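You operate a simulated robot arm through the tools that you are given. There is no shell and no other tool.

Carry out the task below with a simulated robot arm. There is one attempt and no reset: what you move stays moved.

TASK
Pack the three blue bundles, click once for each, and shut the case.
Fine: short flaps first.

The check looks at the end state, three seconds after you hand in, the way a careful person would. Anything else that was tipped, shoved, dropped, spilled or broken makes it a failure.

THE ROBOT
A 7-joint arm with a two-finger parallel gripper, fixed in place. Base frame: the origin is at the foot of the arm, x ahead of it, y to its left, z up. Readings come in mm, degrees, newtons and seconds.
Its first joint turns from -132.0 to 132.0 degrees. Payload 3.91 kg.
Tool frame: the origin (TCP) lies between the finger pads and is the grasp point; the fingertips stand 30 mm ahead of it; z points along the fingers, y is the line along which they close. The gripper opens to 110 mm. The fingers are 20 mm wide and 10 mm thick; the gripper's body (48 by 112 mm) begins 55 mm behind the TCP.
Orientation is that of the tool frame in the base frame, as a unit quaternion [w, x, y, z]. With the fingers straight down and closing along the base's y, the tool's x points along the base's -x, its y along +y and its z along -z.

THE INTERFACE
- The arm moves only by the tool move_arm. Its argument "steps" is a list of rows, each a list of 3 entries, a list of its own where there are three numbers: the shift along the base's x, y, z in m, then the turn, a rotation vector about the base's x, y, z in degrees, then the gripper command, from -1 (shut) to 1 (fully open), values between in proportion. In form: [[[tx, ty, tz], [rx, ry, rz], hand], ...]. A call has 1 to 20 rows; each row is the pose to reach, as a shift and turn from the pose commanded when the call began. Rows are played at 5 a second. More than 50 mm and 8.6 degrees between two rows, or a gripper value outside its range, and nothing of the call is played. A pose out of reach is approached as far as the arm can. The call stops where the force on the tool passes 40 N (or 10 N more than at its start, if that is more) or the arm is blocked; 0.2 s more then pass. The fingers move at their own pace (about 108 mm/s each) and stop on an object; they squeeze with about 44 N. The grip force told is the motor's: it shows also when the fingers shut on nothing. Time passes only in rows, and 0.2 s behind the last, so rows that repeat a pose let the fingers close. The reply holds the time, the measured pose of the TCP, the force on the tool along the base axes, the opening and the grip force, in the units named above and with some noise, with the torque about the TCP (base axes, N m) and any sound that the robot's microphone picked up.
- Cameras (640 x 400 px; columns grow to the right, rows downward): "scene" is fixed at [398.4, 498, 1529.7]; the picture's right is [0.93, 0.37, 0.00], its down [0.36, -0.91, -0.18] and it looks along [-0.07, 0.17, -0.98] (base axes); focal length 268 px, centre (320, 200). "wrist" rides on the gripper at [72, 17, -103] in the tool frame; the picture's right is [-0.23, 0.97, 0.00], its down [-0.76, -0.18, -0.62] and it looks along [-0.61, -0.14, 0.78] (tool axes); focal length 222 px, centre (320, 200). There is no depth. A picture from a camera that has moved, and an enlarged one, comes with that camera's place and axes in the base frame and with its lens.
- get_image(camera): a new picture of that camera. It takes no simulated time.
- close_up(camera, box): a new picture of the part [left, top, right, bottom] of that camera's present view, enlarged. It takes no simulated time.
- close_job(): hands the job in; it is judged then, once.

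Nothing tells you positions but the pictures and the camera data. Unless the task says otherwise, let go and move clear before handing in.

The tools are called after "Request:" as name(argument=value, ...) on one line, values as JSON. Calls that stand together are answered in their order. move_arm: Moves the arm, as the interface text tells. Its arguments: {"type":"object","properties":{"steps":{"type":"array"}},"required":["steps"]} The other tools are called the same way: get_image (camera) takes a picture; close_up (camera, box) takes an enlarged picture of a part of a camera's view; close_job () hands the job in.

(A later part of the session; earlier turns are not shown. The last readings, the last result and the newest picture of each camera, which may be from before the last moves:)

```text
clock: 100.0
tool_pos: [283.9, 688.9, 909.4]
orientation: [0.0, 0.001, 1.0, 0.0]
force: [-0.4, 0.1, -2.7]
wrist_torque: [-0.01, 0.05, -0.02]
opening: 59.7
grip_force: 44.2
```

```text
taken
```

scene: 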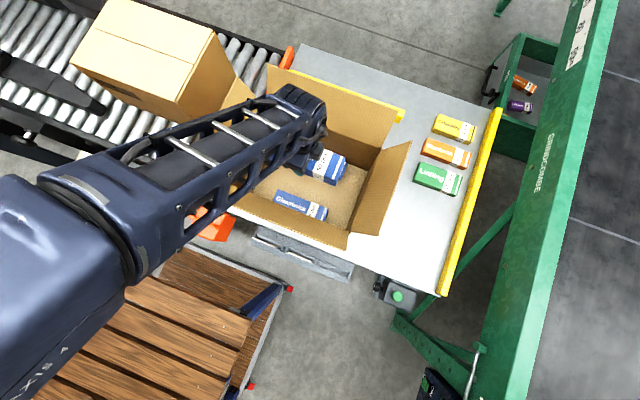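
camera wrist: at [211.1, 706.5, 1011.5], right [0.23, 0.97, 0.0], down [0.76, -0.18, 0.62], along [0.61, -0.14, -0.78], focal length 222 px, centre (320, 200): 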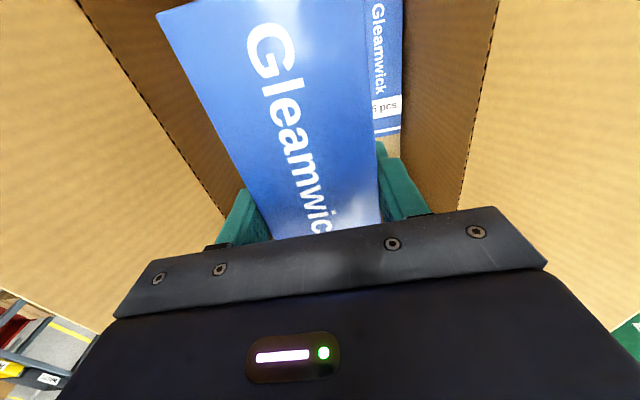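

Request:
move_arm(steps=[[[0, 0, -0.02], [0, 0, 0], -1], [[0, 0, -0.04], [0, 0, 0], -1], [[0, 0, -0.06], [0, 0, 0], -1], [[0, 0, -0.08], [0, 0, 0], -1], [[0, 0, -0.1], [0, 0, 0], -1], [[0, 0, -0.12], [0, 0, 0], -1], [[0, 0, -0.14], [0, 0, 0], -1], [[0, 0, -0.16], [0, 0, 0], -1], [[0, 0, -0.18], [0, 0, 0], -1], [[0, 0, -0.195], [0, 0, 0], -1], [[0, 0, -0.2], [0, 0, 0], -1]])

Request:
get_image(camera="wrist")

```text
clock: 102.4
tool_pos: [285.1, 689.4, 708.4]
orientation: [0.0, 0.0, 1.0, -0.001]
force: [-0.3, 0.1, -4.2]
wrist_torque: [-0.05, 0.01, 0.02]
opening: 59.7
grip_force: 44.1
```

```text
taken
camera wrist: at [211.0, 706.3, 811.3], right [0.23, 0.97, 0.0], down [0.76, -0.18, 0.62], along [0.61, -0.14, -0.78], focal length 222 px, centre (320, 200)
```

wrist: 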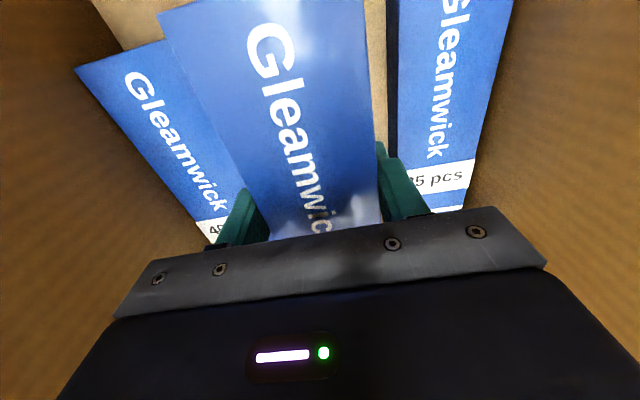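

Request:
move_arm(steps=[[[0, 0, -0.01], [0, 0, 0], -1], [[0, 0, -0.02], [0, 0, 0], -1], [[0, 0, -0.03], [0, 0, 0], -1], [[0, 0, -0.037], [0, 0, 0], -1], [[0, 0, -0.039], [0, 0, 0], -1]])

Request:
move_arm(steps=[[[0, 0, -0.001], [0, 0, 0], -1], [[0, 0, -0.002], [0, 0, 0], -1]])

```text
clock: 103.6
tool_pos: [282.5, 689.7, 669.6]
orientation: [0.001, 0.0, 1.0, 0.0]
force: [-0.3, 0.0, -2.2]
wrist_torque: [-0.01, 0.04, -0.01]
opening: 59.5
grip_force: 44.1
```

```text
clock: 104.2
tool_pos: [283.9, 689.2, 667.7]
orientation: [0.0, 0.0, 1.0, 0.0]
force: [-0.9, -0.5, -3.6]
wrist_torque: [0.01, 0.02, -0.02]
opening: 59.7
grip_force: 43.6
```

Request:
move_arm(steps=[[[0, 0, -0.001], [0, 0, 0], -1], [[0, 0, -0.002], [0, 0, 0], -1]])

```text
clock: 104.8
tool_pos: [283.9, 688.8, 665.6]
orientation: [0.0, 0.0, 1.0, -0.001]
force: [0.8, -0.9, -1.6]
wrist_torque: [-0.01, -0.03, 0.02]
opening: 59.7
grip_force: 44.1
```

Request:
move_arm(steps=[[[0, 0, -0.001], [0, 0, 0], -1]])

```text
clock: 105.2
tool_pos: [283.3, 688.7, 665.8]
orientation: [0.0, 0.0, 1.0, 0.0]
force: [-0.7, -7.7, 15.8]
wrist_torque: [-0.52, 0.08, 0.01]
opening: 59.7
grip_force: 44.0
```

Contact. I'll open only partway because of the neighbours, then rise straight up and look.

Request:
move_arm(steps=[[[0, 0, 0.001], [0, 0, 0], 0.1], [[0, 0, 0.001], [0, 0, 0], 0.2], [[0, 0, 0.001], [0, 0, 0], 0.3], [[0, 0, 0.001], [0, 0, 0], 0.3], [[0, 0, 0.01], [0, 0, 0], 0.3], [[0, 0, 0.03], [0, 0, 0], 0.3], [[0, 0, 0.06], [0, 0, 0], 0.3], [[0, 0, 0.1], [0, 0, 0], 0.3], [[0, 0, 0.14], [0, 0, 0], 0.0], [[0, 0, 0.18], [0, 0, 0], -1], [[0, 0, 0.22], [0, 0, 0], -1], [[0, 0, 0.26], [0, 0, 0], -1], [[0, 0, 0.3], [0, 0, 0], -1], [[0, 0, 0.34], [0, 0, 0], -1], [[0, 0, 0.375], [0, 0, 0], -1]])

Request:
get_image(camera="wrist")

Request:
get_image(camera="scene")

```text
clock: 108.4
tool_pos: [281.5, 689.3, 1039.0]
orientation: [0.001, 0.0, 1.0, 0.0]
force: [0.9, 0.5, -0.7]
wrist_torque: [-0.02, -0.02, 0.04]
opening: 0.3
grip_force: 37.5
```

```text
taken
camera wrist: at [210.3, 707.0, 1141.9], right [0.23, 0.97, 0.0], down [0.76, -0.18, 0.62], along [0.61, -0.14, -0.78], focal length 222 px, centre (320, 200)
```

wrist: 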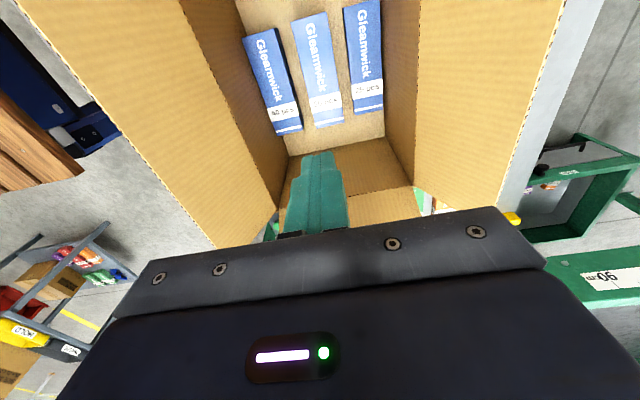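

```text
taken
```

scene: 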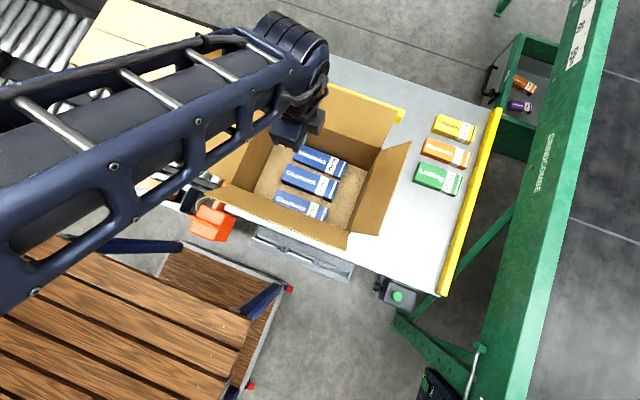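

All three bundles are side by side in the carton. Next is the third click.

Request:
move_arm(steps=[[[0.03, -0.018, 0], [0, 0, 0], -1], [[0.06, -0.036, 0], [0, 0, 0], -1], [[0.1, -0.058, 0], [0, 0, 0], -1], [[0.14, -0.081, 0], [0, 0, 0], -1], [[0.18, -0.104, 0], [0, 0, 0], -1], [[0.22, -0.127, 0], [0, 0, 0], -1], [[0.26, -0.15, 0], [0, 0, 0], -1], [[0.3, -0.173, 0], [0, 0, 0], -1], [[0.34, -0.196, -0.01], [0, 0, 0], -1], [[0.37, -0.217, -0.03], [0, 0, 0], -1], [[0.39, -0.231, -0.06], [0, 0, 0], -1], [[0.397, -0.232, -0.1], [0, 0, 0], -1], [[0.397, -0.232, -0.14], [0, 0, 0], -1], [[0.397, -0.232, -0.18], [0, 0, 0], -1], [[0.397, -0.232, -0.22], [0, 0, 0], -1], [[0.397, -0.232, -0.26], [0, 0, 0], -1], [[0.397, -0.232, -0.3], [0, 0, 0], -1], [[0.397, -0.232, -0.33], [0, 0, 0], -1], [[0.397, -0.232, -0.355], [0, 0, 0], -1], [[0.397, -0.232, -0.365], [0, 0, 0], -1]])

Request:
close_up(camera="wrist", box=[220, 80, 420, 220])

Request:
get_image(camera="scene")

```text
clock: 112.6
tool_pos: [680.2, 457.7, 673.7]
orientation: [0.0, 0.0, 1.0, 0.001]
force: [0.7, 0.4, 0.0]
wrist_torque: [0.0, -0.02, -0.01]
opening: 0.0
grip_force: 37.1
```

```text
2.86 times, centred on (320, 150) of wrist
camera zoom: at [607.3, 474.6, 777.0], right [0.23, 0.97, 0.0], down [0.76, -0.18, 0.62], along [0.61, -0.14, -0.78], focal length 635 px, centre (320, 343)
```

zoom: 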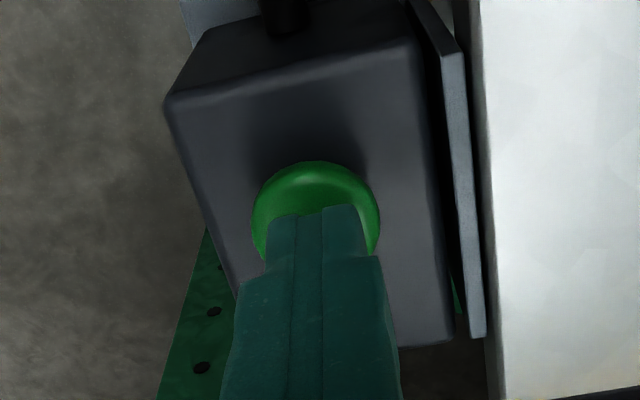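

```text
taken
```

scene: 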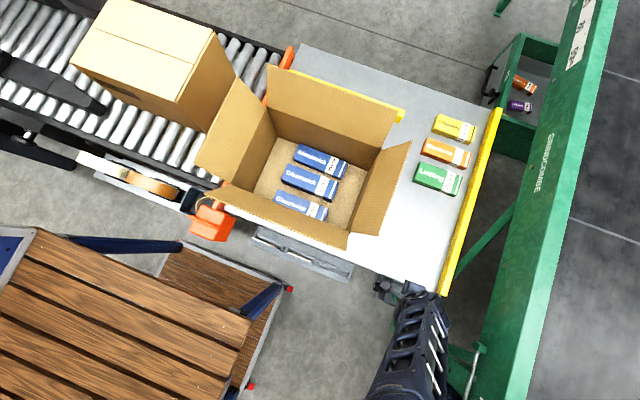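

Request:
move_arm(steps=[[[0, 0, -0.006], [0, 0, 0], -1], [[0, 0, -0.01], [0, 0, 0], -1], [[0, 0, -0.013], [0, 0, 0], -1], [[0, 0, -0.016], [0, 0, 0], -1], [[0, 0, -0.018], [0, 0, 0], -1]])

Request:
close_up(camera="scene", box=[180, 50, 420, 200])

Request:
close_up(camera="scene", box=[180, 150, 420, 300])

```text
clock: 113.8
tool_pos: [680.9, 458.3, 655.2]
orientation: [0.0, 0.001, 1.0, 0.0]
force: [-1.3, -1.4, 2.3]
wrist_torque: [-0.04, 0.05, -0.01]
opening: 0.0
grip_force: 37.6
heard: click
```

```text
2.67 times, centred on (300, 125) of scene
camera zoom: at [398.4, 498.0, 1529.7], right [0.93, 0.37, 0.0], down [0.36, -0.91, -0.18], along [-0.07, 0.17, -0.98], focal length 716 px, centre (373, 400)
```

zoom: 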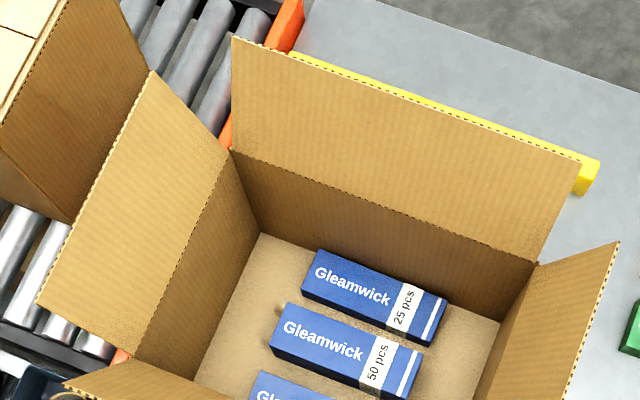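

```text
2.67 times, centred on (300, 225) of scene
camera zoom: at [398.4, 498.0, 1529.7], right [0.93, 0.37, 0.0], down [0.36, -0.91, -0.18], along [-0.07, 0.17, -0.98], focal length 716 px, centre (373, 133)
```

zoom: 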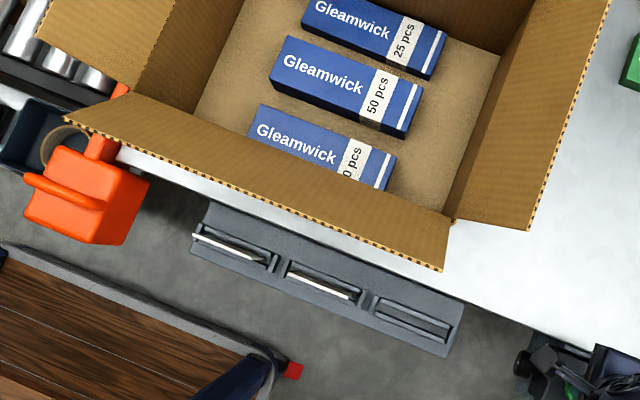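

Third click heard. I'll release the button, then study the flaps and the space around the left one before closing them.

Request:
move_arm(steps=[[[0, 0, 0.015], [0, 0, 0], -1], [[0, 0, 0.05], [0, 0, 0], -1], [[0, 0, 0.1], [0, 0, 0], -1], [[0, 0, 0.15], [0, 0, 0], -1], [[0, 0, 0.2], [0, 0, 0], -1], [[0, 0, 0.25], [0, 0, 0], -1], [[0, 0, 0.3], [0, 0, 0], -1]])

Request:
close_up(camera="scene", box=[60, 0, 300, 200])

Request:
close_up(camera="scene", box=[170, 140, 290, 240])

Request:
get_image(camera="wrist")

```text
clock: 115.4
tool_pos: [682.2, 457.7, 954.2]
orientation: [-0.001, 0.0, 1.0, 0.0]
force: [-0.6, 0.1, -0.4]
wrist_torque: [-0.01, -0.04, -0.04]
opening: 0.1
grip_force: 37.8
```

```text
2.00 times, centred on (180, 100) of scene
camera zoom: at [398.4, 498.0, 1529.7], right [0.93, 0.37, 0.0], down [0.36, -0.91, -0.18], along [-0.07, 0.17, -0.98], focal length 537 px, centre (600, 400)
```

zoom: 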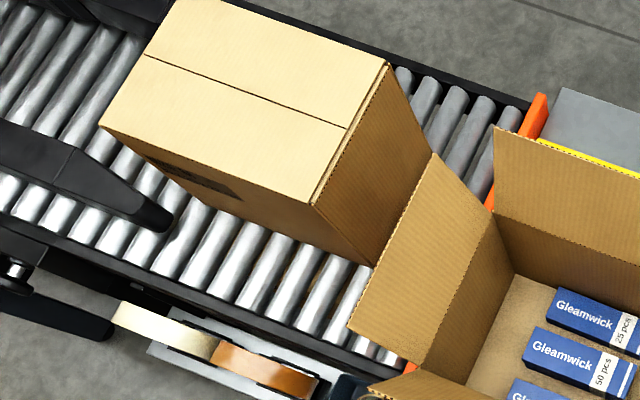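

```text
4.00 times, centred on (230, 190) of scene
camera zoom: at [398.4, 498.0, 1529.7], right [0.93, 0.37, 0.0], down [0.36, -0.91, -0.18], along [-0.07, 0.17, -0.98], focal length 1074 px, centre (680, 240)
```

zoom: 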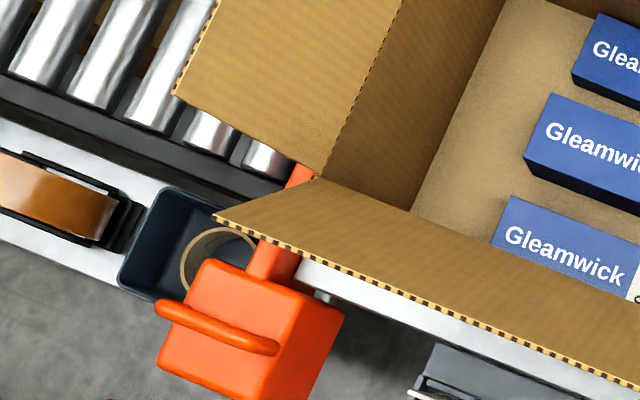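

```text
taken
camera wrist: at [608.7, 475.2, 1057.7], right [0.23, 0.97, 0.0], down [0.76, -0.18, 0.62], along [0.61, -0.14, -0.78], focal length 222 px, centre (320, 200)
```

wrist: 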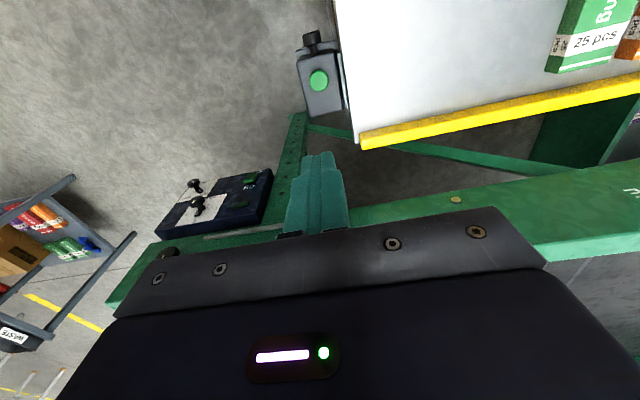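

The right short flap's edge is near x 504, z 947 and its hinge is near x 452, z 835. I'll come around outside it at about (545, 690), then push it up and over in an arc.

Request:
move_arm(steps=[[[-0.01, 0.04, 0], [0, 0, 0], -1], [[-0.02, 0.08, 0], [0, 0, 0], -1], [[-0.03, 0.12, 0], [0, 0, 0], -1], [[-0.05, 0.16, 0], [0, 0, 0], -1], [[-0.07, 0.2, 0], [0, 0, 0], -1], [[-0.1, 0.225, 0], [0, 0, 0], -1], [[-0.13, 0.232, 0], [0, 0, 0], -1], [[-0.13, 0.232, 0], [0, 0, 0], -1]])

Request:
get_image(camera="wrist")

Request:
get_image(camera="scene")

```text
clock: 117.2
tool_pos: [551.3, 688.7, 957.0]
orientation: [0.0, 0.0, 1.0, 0.0]
force: [0.1, 0.3, -0.1]
wrist_torque: [0.03, 0.02, -0.02]
opening: 0.0
grip_force: 38.1
```

```text
taken
camera wrist: at [478.2, 706.2, 1059.0], right [0.23, 0.97, 0.0], down [0.76, -0.18, 0.62], along [0.61, -0.14, -0.78], focal length 222 px, centre (320, 200)
```

wrist: 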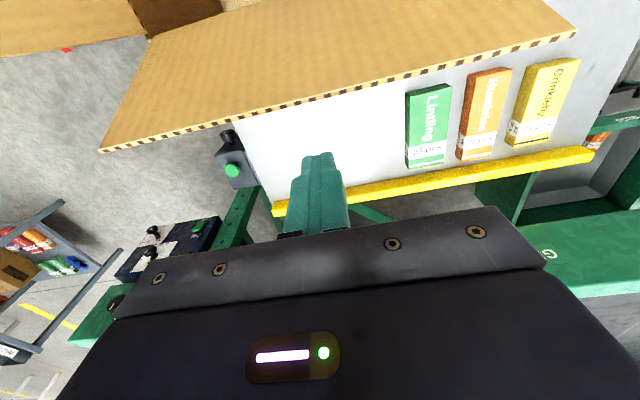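

```text
taken
```

scene: 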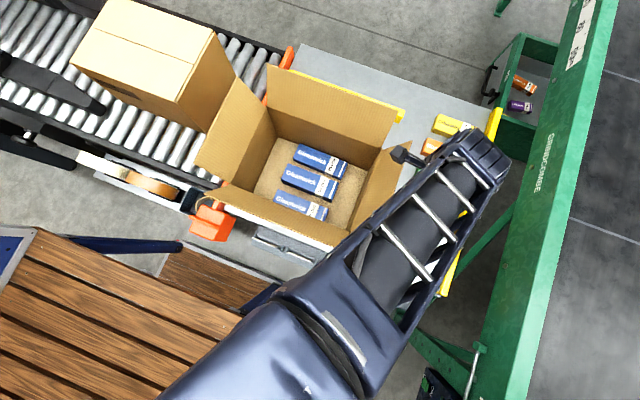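

Request:
move_arm(steps=[[[-0.021, 0, -0.004], [0, 0, 0], -1], [[-0.036, 0, -0.007], [0, 0, 0], -1], [[-0.048, 0, -0.007], [0, 0, 0], -1], [[-0.06, 0, -0.007], [0, 0, 0], -1], [[-0.072, 0, -0.007], [0, 0, 0], -1], [[-0.084, 0, -0.007], [0, 0, 0], -1], [[-0.096, 0, -0.007], [0, 0, 0], -1], [[-0.108, 0, -0.007], [0, 0, 0], -1], [[-0.12, 0, -0.007], [0, 0, 0], -1], [[-0.132, 0, -0.007], [0, 0, 0], -1], [[-0.143, 0, -0.007], [0, 0, 0], -1], [[-0.151, 0, -0.007], [0, 0, 0], -1]])

Request:
get_image(camera="wrist")

Request:
get_image(camera="scene")

```text
clock: 118.4
tool_pos: [484.9, 691.5, 953.8]
orientation: [0.001, 0.0, 1.0, 0.002]
force: [0.1, 0.6, 7.9]
wrist_torque: [-0.07, 0.12, 0.0]
opening: 0.3
grip_force: 38.0
stopped in row 5: the force on the tool passed its limit at 44 N (the readings are from after the stop); the commanded pose is now the measured one
```

```text
taken
camera wrist: at [411.8, 707.0, 1056.9], right [0.23, 0.97, 0.01], down [0.76, -0.18, 0.62], along [0.61, -0.14, -0.78], focal length 222 px, centre (320, 200)
```

wrist: 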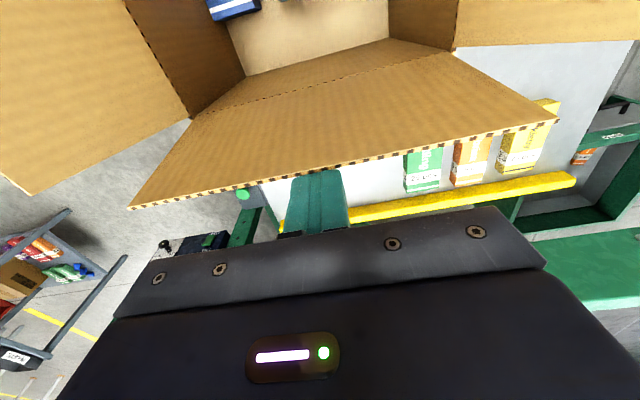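

```text
taken
```

scene: 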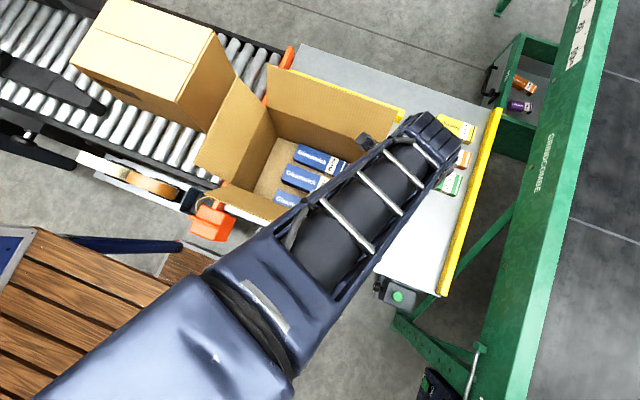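

The push stopped on the force limit with the flap part-way round. I'll check whether the carton slid before going on.

Request:
close_up(camera="scene", box=[180, 50, 420, 200])

Request:
close_up(camera="wrist", box=[120, 0, 600, 240])

```text
2.67 times, centred on (300, 125) of scene
camera zoom: at [398.4, 498.0, 1529.7], right [0.93, 0.37, 0.0], down [0.36, -0.91, -0.18], along [-0.07, 0.17, -0.98], focal length 716 px, centre (373, 400)
```

zoom: 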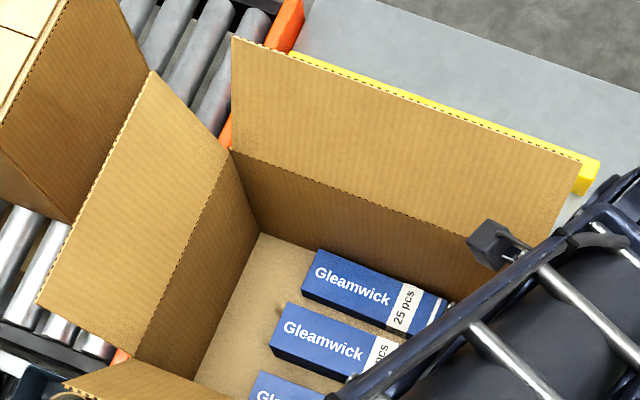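

```text
1.33 times, centred on (360, 120) of wrist
camera zoom: at [411.8, 707.0, 1056.9], right [0.23, 0.97, 0.01], down [0.76, -0.18, 0.62], along [0.61, -0.14, -0.78], focal length 296 px, centre (267, 307)
```

zoom: 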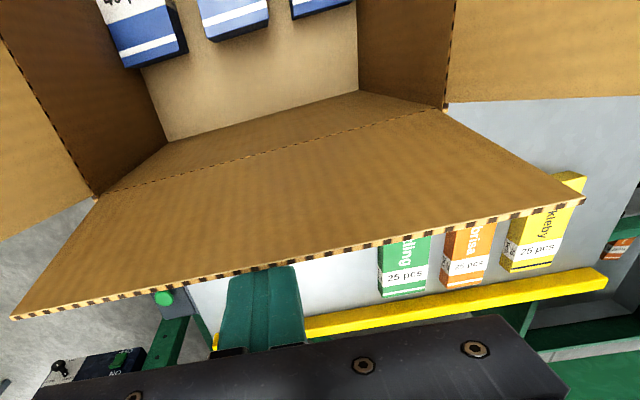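

The carton hasn't moved and the flap did turn, so the push was probably just too fast. I'll continue more slowly.

Request:
move_arm(steps=[[[-0.003, 0, 0], [0, 0, 0], -1], [[-0.007, 0, 0], [0, 0, 0], -1], [[-0.011, 0, 0], [0, 0, 0], -1], [[-0.015, 0, 0], [0, 0, 0], -1], [[-0.019, 0, 0], [0, 0, 0], -1]])

Request:
get_image(camera="wrist")

```text
clock: 119.6
tool_pos: [463.7, 688.8, 950.8]
orientation: [0.002, 0.0, 1.0, 0.001]
force: [-0.2, -0.7, 0.6]
wrist_torque: [0.06, 0.02, -0.01]
opening: 0.0
grip_force: 37.6
```

```text
taken
camera wrist: at [391.8, 706.1, 1053.5], right [0.23, 0.97, 0.0], down [0.76, -0.18, 0.62], along [0.61, -0.14, -0.78], focal length 222 px, centre (320, 200)
```

wrist: 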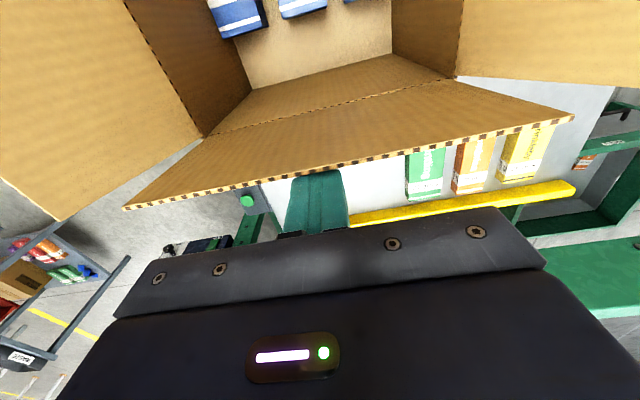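

The flap is now upright and the force is near zero. I'll keep pushing it inward at the slow pace.

Request:
move_arm(steps=[[[-0.005, 0, 0], [0, 0, 0], -1], [[-0.01, 0, 0], [0, 0, 0], -1], [[-0.015, 0, 0], [0, 0, 0], -1], [[-0.02, 0, 0], [0, 0, 0], -1], [[-0.025, 0, 0], [0, 0, 0], -1], [[-0.03, 0, 0], [0, 0, 0], -1], [[-0.035, 0, 0], [0, 0, 0], -1], [[-0.04, 0, 0], [0, 0, 0], -1], [[-0.045, 0, 0], [0, 0, 0], -1], [[-0.05, 0, 0], [0, 0, 0], -1], [[-0.055, 0, 0], [0, 0, 0], -1], [[-0.06, 0, 0], [0, 0, 0], -1], [[-0.064, 0, 0], [0, 0, 0], -1]])

Request:
get_image(camera="wrist")

Request:
get_image(camera="scene")

```text
clock: 122.4
tool_pos: [401.8, 689.4, 952.2]
orientation: [0.002, 0.0, 1.0, 0.002]
force: [-0.6, 0.5, 0.2]
wrist_torque: [-0.02, -0.04, -0.03]
opening: 0.0
grip_force: 38.1
```

```text
taken
camera wrist: at [328.2, 706.8, 1056.1], right [0.23, 0.97, 0.01], down [0.76, -0.18, 0.62], along [0.61, -0.14, -0.78], focal length 222 px, centre (320, 200)
```

wrist: 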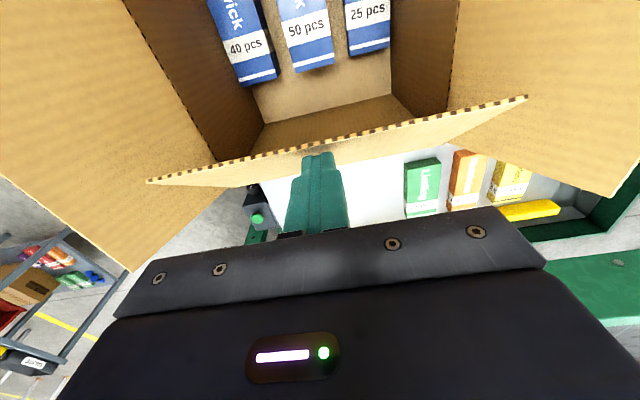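

```text
taken
```

scene: 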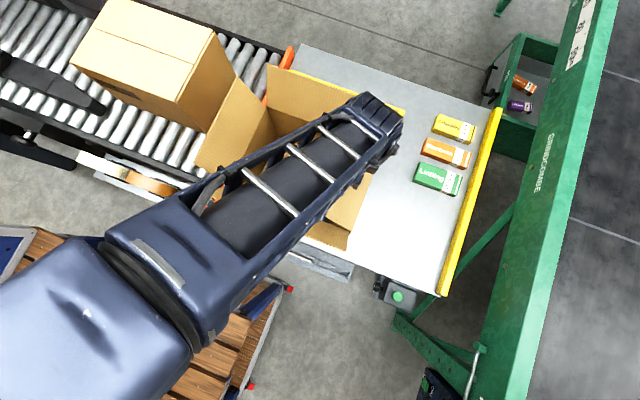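

Request:
move_arm(steps=[[[-0.006, 0, -0.005], [0, 0, 0], -1], [[-0.011, 0, -0.01], [0, 0, 0], -1], [[-0.0165, 0, -0.0155], [0, 0, 0], -1], [[-0.0215, 0, -0.021], [0, 0, 0], -1], [[-0.026, 0, -0.027], [0, 0, 0], -1], [[-0.03, 0, -0.033], [0, 0, 0], -1], [[-0.0335, 0, -0.0395], [0, 0, 0], -1], [[-0.0365, 0, -0.046], [0, 0, 0], -1], [[-0.039, 0, -0.053], [0, 0, 0], -1], [[-0.041, 0, -0.06], [0, 0, 0], -1], [[-0.043, 0, -0.067], [0, 0, 0], -1], [[-0.044, 0, -0.074], [0, 0, 0], -1], [[-0.0445, 0, -0.08], [0, 0, 0], -1]])

Request:
get_image(camera="wrist")

Request:
get_image(camera="scene")

```text
clock: 125.2
tool_pos: [358.2, 690.1, 873.5]
orientation: [0.002, -0.001, 1.0, 0.003]
force: [0.6, -0.2, 0.2]
wrist_torque: [0.02, 0.0, -0.02]
opening: 0.4
grip_force: 37.5
```

```text
taken
camera wrist: at [283.9, 707.1, 976.1], right [0.23, 0.97, 0.01], down [0.76, -0.18, 0.62], along [0.61, -0.14, -0.78], focal length 222 px, centre (320, 200)
```

wrist: 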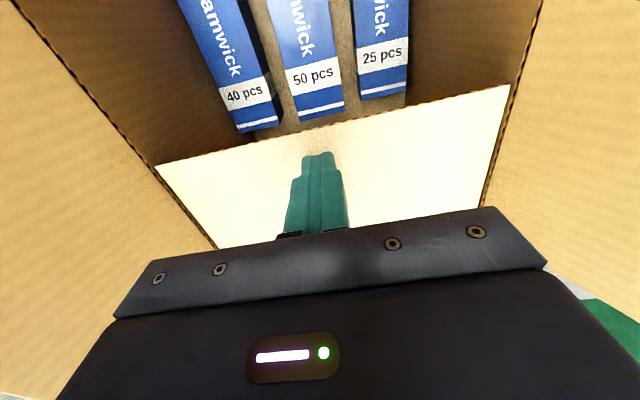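

```text
taken
```

scene: 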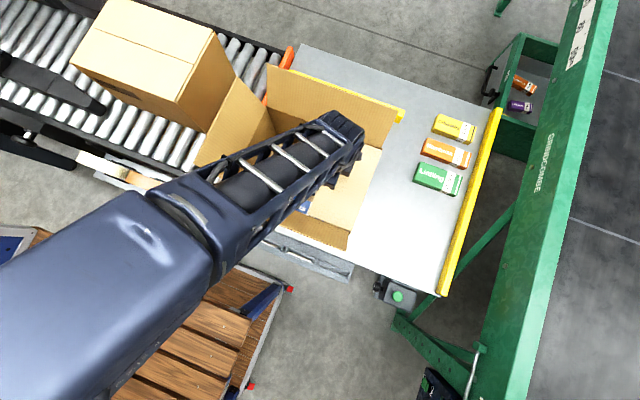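

The right short flap is folded flat. I'll rise and check that it stays down.

Request:
move_arm(steps=[[[0, 0, 0.01], [0, 0, 0], -1], [[0, 0, 0.03], [0, 0, 0], -1], [[0, 0, 0.06], [0, 0, 0], -1], [[-0.02, 0, 0.1], [0, 0, 0], -1], [[-0.04, 0, 0.14], [0, 0, 0], -1], [[-0.06, 0, 0.18], [0, 0, 0], -1], [[-0.08, 0, 0.2], [0, 0, 0], -1], [[-0.08, 0, 0.2], [0, 0, 0], -1]])

Request:
get_image(camera="wrist")

Request:
get_image(camera="scene")

```text
clock: 127.0
tool_pos: [277.5, 690.4, 1072.7]
orientation: [0.002, 0.0, 1.0, 0.002]
force: [-0.7, 0.3, 0.1]
wrist_torque: [-0.02, -0.01, -0.03]
opening: 0.3
grip_force: 37.7
```

```text
taken
camera wrist: at [204.5, 707.5, 1175.9], right [0.23, 0.97, 0.0], down [0.76, -0.18, 0.62], along [0.61, -0.14, -0.78], focal length 222 px, centre (320, 200)
```

wrist: 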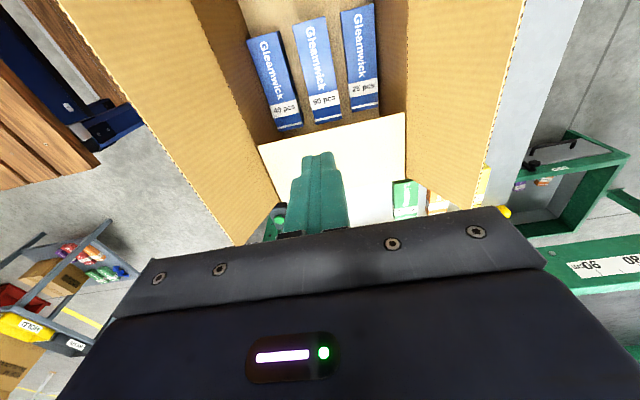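

```text
taken
```

scene: 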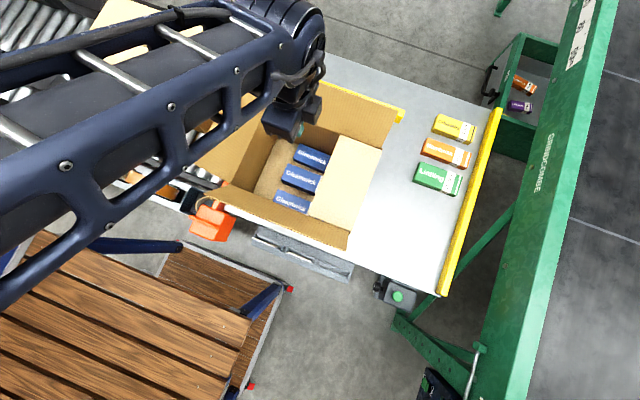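

The flap stays down. Next is the left short flap: I'll go high over it to its outside at about (20, 655).

Request:
move_arm(steps=[[[-0.03, -0.005, 0.005], [0, 0, 0], -1], [[-0.06, -0.01, 0.01], [0, 0, 0], -1], [[-0.09, -0.015, 0.01], [0, 0, 0], -1], [[-0.12, -0.02, 0.01], [0, 0, 0], -1], [[-0.15, -0.025, 0.01], [0, 0, 0], -1], [[-0.18, -0.03, 0.01], [0, 0, 0], -1], [[-0.21, -0.035, 0.01], [0, 0, 0], -1], [[-0.24, -0.035, 0.01], [0, 0, 0], -1], [[-0.265, -0.035, 0.01], [0, 0, 0], -1], [[-0.265, -0.035, 0.01], [0, 0, 0], -1]])

Request:
get_image(camera="wrist")

Request:
get_image(camera="scene")

```text
clock: 129.2
tool_pos: [13.8, 655.4, 1082.6]
orientation: [0.001, 0.001, 1.0, 0.001]
force: [1.3, 1.0, 0.3]
wrist_torque: [0.0, -0.01, 0.02]
opening: 0.0
grip_force: 38.0
```

```text
taken
camera wrist: at [-60.1, 671.7, 1185.3], right [0.23, 0.97, 0.0], down [0.76, -0.18, 0.62], along [0.61, -0.14, -0.78], focal length 222 px, centre (320, 200)
```

wrist: 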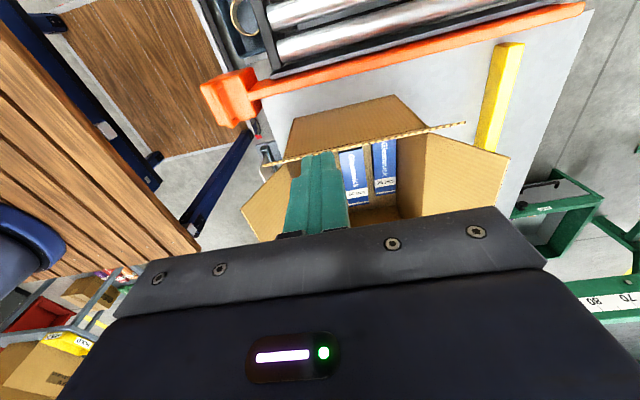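

```text
taken
```

scene: 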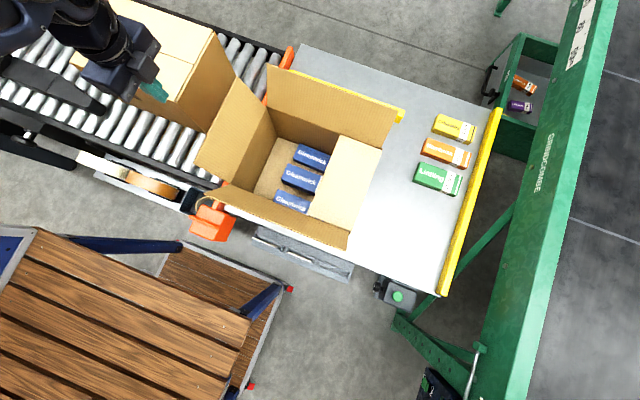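

The left flap's edge measures x≈56 at z≈947. I'll lower beside it on the outside, with fingertips at z≈920, then push it slowly.

Request:
move_arm(steps=[[[0, 0, -0.03], [0, 0, 0], -1], [[0, 0, -0.06], [0, 0, 0], -1], [[0, 0, -0.09], [0, 0, 0], -1], [[0, 0, -0.12], [0, 0, 0], -1], [[0, 0, -0.131], [0, 0, 0], -1], [[0, 0, -0.131], [0, 0, 0], -1]])

Request:
get_image(camera="wrist")

Request:
get_image(camera="scene")

```text
clock: 130.6
tool_pos: [11.9, 654.6, 952.2]
orientation: [0.002, 0.0, 1.0, 0.002]
force: [-1.2, -0.4, -0.5]
wrist_torque: [-0.02, 0.02, 0.0]
opening: 0.0
grip_force: 37.6
```

```text
taken
camera wrist: at [-61.3, 672.0, 1054.9], right [0.23, 0.97, 0.01], down [0.76, -0.18, 0.62], along [0.61, -0.14, -0.78], focal length 222 px, centre (320, 200)
```

wrist: 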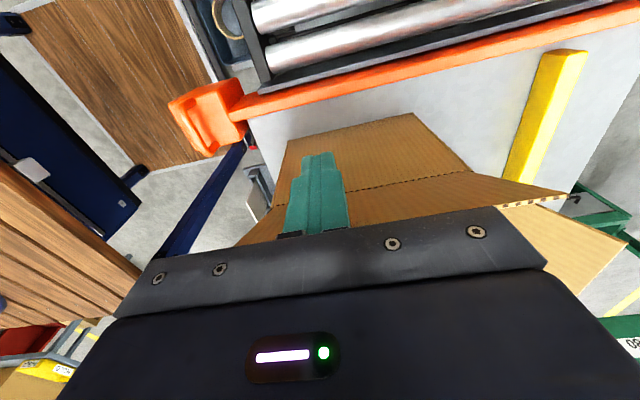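

```text
taken
```

scene: 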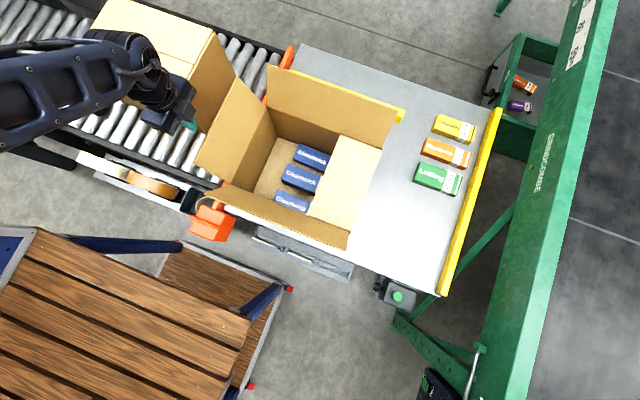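

Request:
move_arm(steps=[[[0.012, 0.005, 0], [0, 0, 0], -1], [[0.024, 0.01, 0], [0, 0, 0], -1], [[0.029, 0.015, 0], [0, 0, 0], -1], [[0.033, 0.018, 0], [0, 0, 0], -1], [[0.037, 0.018, 0], [0, 0, 0], -1], [[0.041, 0.018, 0], [0, 0, 0], -1], [[0.045, 0.018, 0], [0, 0, 0], -1], [[0.05, 0.018, 0], [0, 0, 0], -1], [[0.055, 0.018, 0], [0, 0, 0], -1], [[0.06, 0.018, 0], [0, 0, 0], -1], [[0.065, 0.018, 0], [0, 0, 0], -1], [[0.07, 0.018, 0], [0, 0, 0], -1], [[0.075, 0.018, 0], [0, 0, 0], -1], [[0.08, 0.018, 0], [0, 0, 0], -1], [[0.085, 0.018, 0], [0, 0, 0], -1], [[0.09, 0.018, 0], [0, 0, 0], -1]])

Request:
get_image(camera="scene")

Request:
get_image(camera="wrist")

```text
clock: 133.6
tool_pos: [90.5, 673.5, 955.1]
orientation: [0.002, 0.0, 1.0, 0.005]
force: [-1.3, -3.8, 10.9]
wrist_torque: [-0.07, -0.12, -0.05]
opening: 0.0
grip_force: 37.7
stopped in row 15: the force on the tool passed its limit at 41 N (the readings are from after the stop); the commanded pose is now the measured one
```

```text
taken
```

scene: 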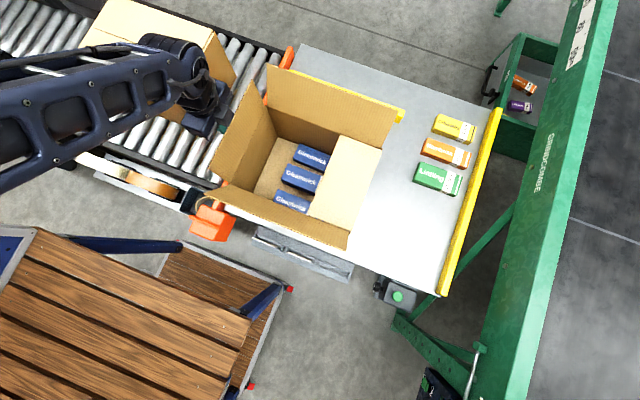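

```text
taken
camera wrist: at [17.9, 690.5, 1057.7], right [0.23, 0.97, 0.01], down [0.76, -0.18, 0.62], along [0.61, -0.14, -0.78], focal length 222 px, centre (320, 200)
```

wrist: 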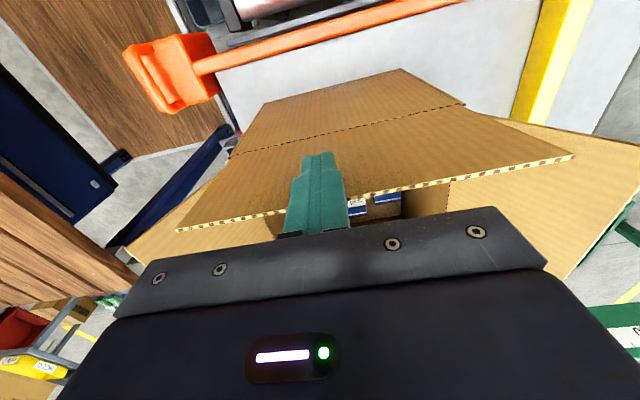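

The flap is nearly upright, and the edge rubbing along the finger tripped the limit. I'll continue slowly.

Request:
move_arm(steps=[[[0.003, 0, 0.001], [0, 0, 0], -1], [[0.006, 0, 0.001], [0, 0, 0], -1], [[0.01, 0, 0.0], [0, 0, 0], -1], [[0.014, 0, 0], [0, 0, 0], -1], [[0.018, 0, 0], [0, 0, 0], -1], [[0.022, 0, 0], [0, 0, 0], -1], [[0.026, 0, 0], [0, 0, 0], -1], [[0.03, 0, 0], [0, 0, 0], -1], [[0.035, 0, 0], [0, 0, 0], -1], [[0.04, 0, 0], [0, 0, 0], -1], [[0.045, 0, 0], [0, 0, 0], -1], [[0.05, 0, 0], [0, 0, 0], -1], [[0.055, 0, 0], [0, 0, 0], -1], [[0.06, 0, 0], [0, 0, 0], -1], [[0.065, 0, 0], [0, 0, 0], -1], [[0.07, 0, -0.003], [0, 0, 0], -1]])

Request:
get_image(camera="wrist")

Request:
get_image(camera="scene")

```text
clock: 137.0
tool_pos: [161.8, 675.4, 950.8]
orientation: [0.002, 0.0, 1.0, 0.005]
force: [-1.1, 0.0, -0.3]
wrist_torque: [0.01, 0.02, 0.04]
opening: 0.3
grip_force: 38.5
```

```text
taken
camera wrist: at [88.1, 691.1, 1054.1], right [0.23, 0.97, 0.01], down [0.76, -0.18, 0.62], along [0.61, -0.14, -0.78], focal length 222 px, centre (320, 200)
```

wrist: 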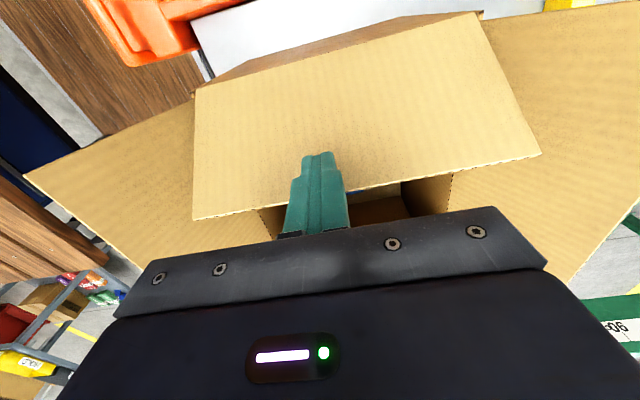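

```text
taken
```

scene: 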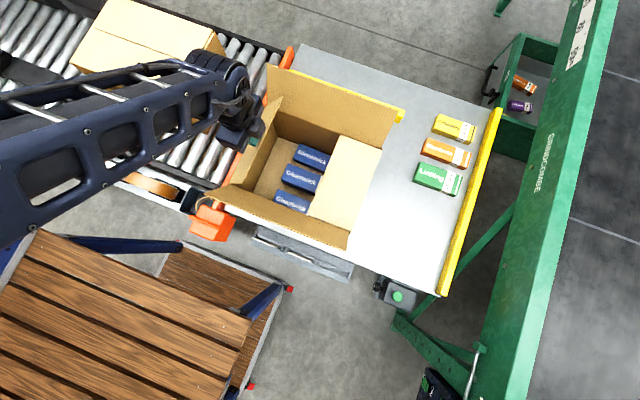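

Request:
move_arm(steps=[[[0.004, 0, -0.004], [0, 0, 0], -1], [[0.008, 0, -0.009], [0, 0, 0], -1], [[0.013, 0, -0.014], [0, 0, 0], -1], [[0.018, 0, -0.02], [0, 0, 0], -1], [[0.022, 0, -0.026], [0, 0, 0], -1], [[0.026, 0, -0.032], [0, 0, 0], -1], [[0.03, 0, -0.0385], [0, 0, 0], -1], [[0.033, 0, -0.045], [0, 0, 0], -1], [[0.0355, 0, -0.052], [0, 0, 0], -1], [[0.0375, 0, -0.059], [0, 0, 0], -1], [[0.039, 0, -0.066], [0, 0, 0], -1], [[0.0405, 0, -0.073], [0, 0, 0], -1], [[0.041, 0, -0.078], [0, 0, 0], -1]])

Request:
get_image(camera="wrist")

Request:
get_image(camera="scene")

```text
clock: 139.8
tool_pos: [202.7, 673.4, 871.5]
orientation: [0.001, 0.001, 1.0, 0.004]
force: [-0.2, 0.3, 0.4]
wrist_torque: [0.01, -0.02, -0.01]
opening: 0.0
grip_force: 38.1
```

```text
taken
camera wrist: at [129.3, 690.5, 975.5], right [0.23, 0.97, 0.01], down [0.76, -0.18, 0.62], along [0.61, -0.14, -0.78], focal length 222 px, centre (320, 200)
```

wrist: 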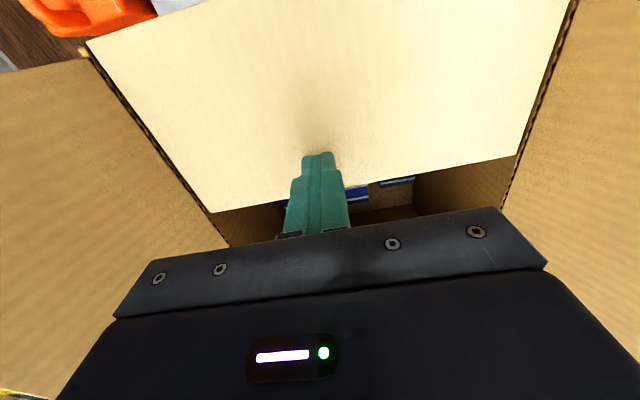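

```text
taken
```

scene: 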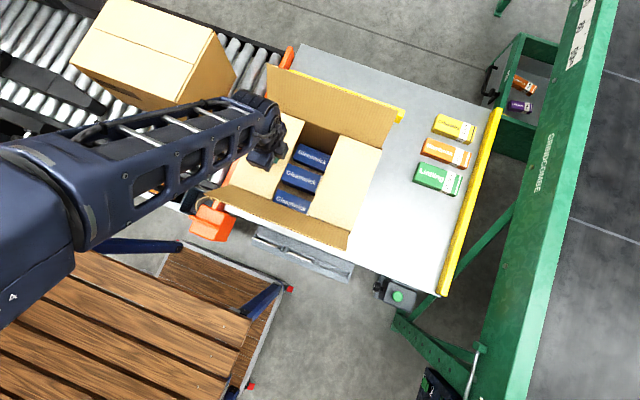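

Both short flaps are flat. I'll rise, cross over the standing far flap, and come down on its far side.

Request:
move_arm(steps=[[[0, 0, 0.01], [0, 0, 0], -1], [[0, 0, 0.03], [0, 0, 0], -1], [[0, 0, 0.07], [0, 0, 0], -1], [[0.01, 0, 0.11], [0, 0, 0], -1], [[0.03, 0.01, 0.15], [0, 0, 0], -1], [[0.05, 0.03, 0.19], [0, 0, 0], -1], [[0.07, 0.06, 0.21], [0, 0, 0], -1], [[0.078, 0.1, 0.21], [0, 0, 0], -1], [[0.078, 0.14, 0.21], [0, 0, 0], -1], [[0.078, 0.18, 0.21], [0, 0, 0], -1], [[0.078, 0.21, 0.21], [0, 0, 0], -1], [[0.078, 0.23, 0.21], [0, 0, 0], -1], [[0.078, 0.23, 0.21], [0, 0, 0], -1]])

Request:
get_image(camera="wrist")

Request:
get_image(camera="scene")

```text
clock: 142.6
tool_pos: [280.5, 903.5, 1082.5]
orientation: [0.001, 0.0, 1.0, 0.003]
force: [-0.2, 0.3, -0.1]
wrist_torque: [-0.01, 0.0, -0.01]
opening: 0.0
grip_force: 37.2
```

```text
taken
camera wrist: at [207.9, 920.6, 1185.6], right [0.23, 0.97, 0.01], down [0.76, -0.18, 0.62], along [0.61, -0.14, -0.78], focal length 222 px, centre (320, 200)
```

wrist: 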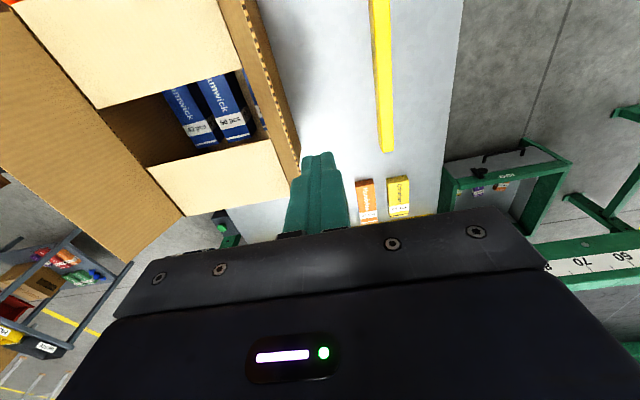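

```text
taken
```

scene: 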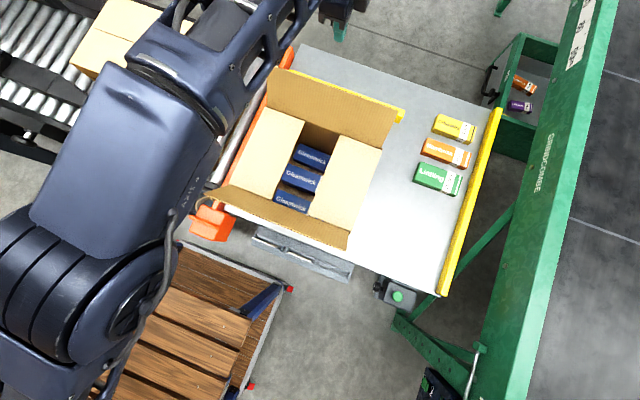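

Request:
move_arm(steps=[[[0, 0, -0.03], [0, 0, 0], -1], [[0, 0, -0.06], [0, 0, 0], -1], [[0, 0, -0.09], [0, 0, 0], -1], [[0, 0, -0.12], [0, 0, 0], -1], [[0, 0, -0.13], [0, 0, 0], -1], [[0, -0.012, -0.13], [0, 0, 0], -1], [[0, -0.02, -0.13], [0, 0, 0], -1]])

Request:
get_image(camera="wrist")

Request:
get_image(camera="scene")

```text
clock: 144.2
tool_pos: [280.8, 883.4, 952.9]
orientation: [0.002, 0.001, 1.0, 0.003]
force: [0.2, 0.2, -0.1]
wrist_torque: [0.03, 0.0, -0.02]
opening: 0.0
grip_force: 37.6
```

```text
taken
camera wrist: at [207.2, 900.1, 1055.6], right [0.23, 0.97, 0.01], down [0.76, -0.18, 0.62], along [0.61, -0.14, -0.78], focal length 222 px, centre (320, 200)
```

wrist: 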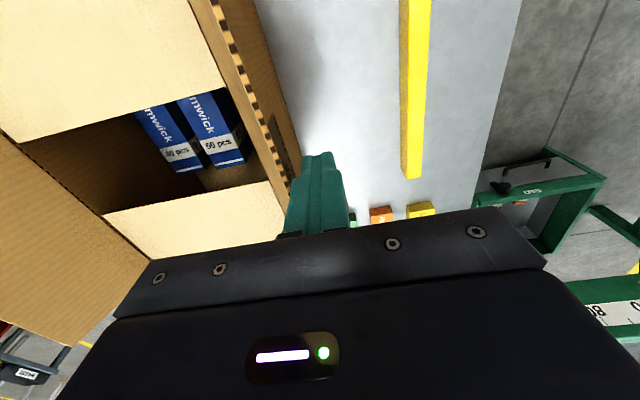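

```text
taken
```

scene: 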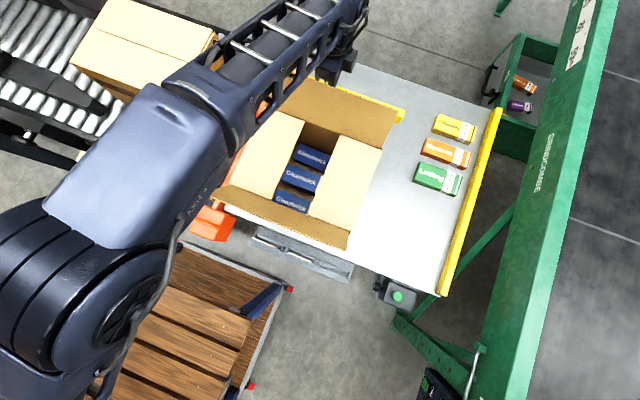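

Request:
move_arm(steps=[[[0, -0.004, 0.001], [0, 0, 0], -1], [[0, -0.008, 0.001], [0, 0, 0], -1], [[0, -0.012, 0.002], [0, 0, 0], -1], [[0, -0.016, 0.003], [0, 0, 0], -1], [[0, -0.02, 0.004], [0, 0, 0], -1], [[0, -0.024, 0.005], [0, 0, 0], -1], [[0, -0.028, 0.006], [0, 0, 0], -1], [[0, -0.032, 0.007], [0, 0, 0], -1], [[0, -0.036, 0.008], [0, 0, 0], -1], [[0, -0.04, 0.008], [0, 0, 0], -1], [[0, -0.044, 0.009], [0, 0, 0], -1], [[0, -0.048, 0.009], [0, 0, 0], -1], [[0, -0.052, 0.009], [0, 0, 0], -1], [[0, -0.056, 0.009], [0, 0, 0], -1], [[0, -0.06, 0.008], [0, 0, 0], -1], [[0, -0.064, 0.006], [0, 0, 0], -1], [[0, -0.068, 0.004], [0, 0, 0], -1], [[0, -0.072, 0.002], [0, 0, 0], -1], [[0, -0.076, 0.0], [0, 0, 0], -1], [[0, -0.08, 0.0], [0, 0, 0], -1]])

Request:
get_image(camera="wrist")

Request:
get_image(camera="scene")

```text
clock: 148.1
tool_pos: [280.2, 812.9, 960.7]
orientation: [0.002, 0.001, 1.0, 0.008]
force: [-1.1, -1.3, 9.1]
wrist_torque: [-0.1, 0.12, 0.04]
opening: 0.0
grip_force: 37.6
stopped in row 19: the force on the tool passed its limit at 43 N (the readings are from after the stop); the commanded pose is now the measured one
```

```text
taken
camera wrist: at [207.2, 829.2, 1063.2], right [0.23, 0.97, 0.02], down [0.76, -0.19, 0.62], along [0.61, -0.13, -0.78], focal length 222 px, centre (320, 200)
```

wrist: 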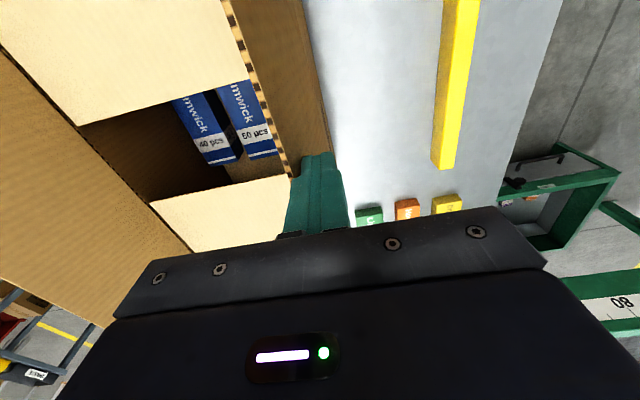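

```text
taken
```

scene: 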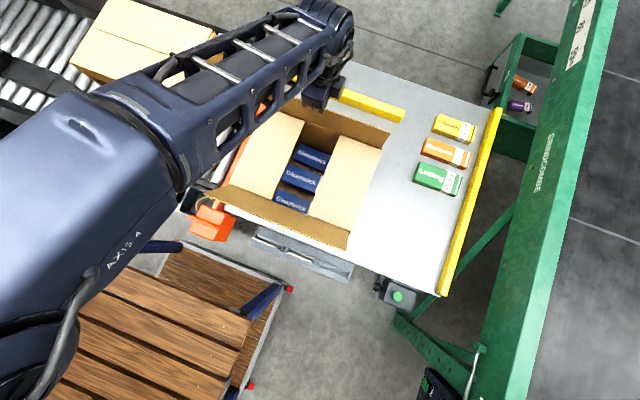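

Request:
move_arm(steps=[[[0, -0.003, 0.002], [0, 0, 0], -1], [[0, -0.007, 0.003], [0, 0, 0], -1], [[0, -0.011, 0.003], [0, 0, 0], -1], [[0, -0.015, 0.003], [0, 0, 0], -1], [[0, -0.019, 0.002], [0, 0, 0], -1], [[0, -0.023, 0.0], [0, 0, 0], -1], [[0, -0.027, -0.002], [0, 0, 0], -1], [[0, -0.031, -0.004], [0, 0, 0], -1], [[0, -0.035, -0.006], [0, 0, 0], -1], [[0, -0.04, -0.008], [0, 0, 0], -1], [[0, -0.045, -0.01], [0, 0, 0], -1], [[0, -0.05, -0.01], [0, 0, 0], -1]])

Request:
get_image(camera="wrist")

Request:
get_image(camera="scene")

```text
clock: 150.7
tool_pos: [280.2, 763.2, 948.5]
orientation: [0.002, 0.001, 1.0, 0.007]
force: [-0.2, 0.3, 0.1]
wrist_torque: [0.0, -0.01, -0.04]
opening: 0.0
grip_force: 37.5
```

```text
taken
camera wrist: at [207.3, 779.2, 1051.8], right [0.23, 0.97, 0.01], down [0.76, -0.19, 0.62], along [0.61, -0.13, -0.78], focal length 222 px, centre (320, 200)
```

wrist: 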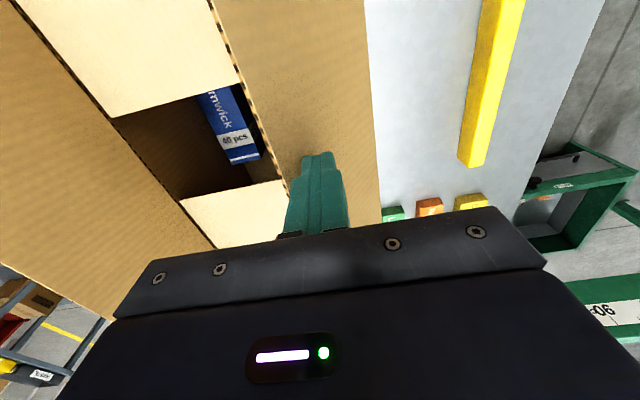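

```text
taken
```

scene: 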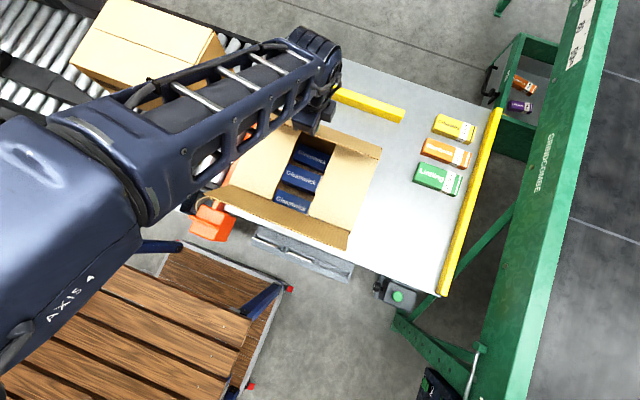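

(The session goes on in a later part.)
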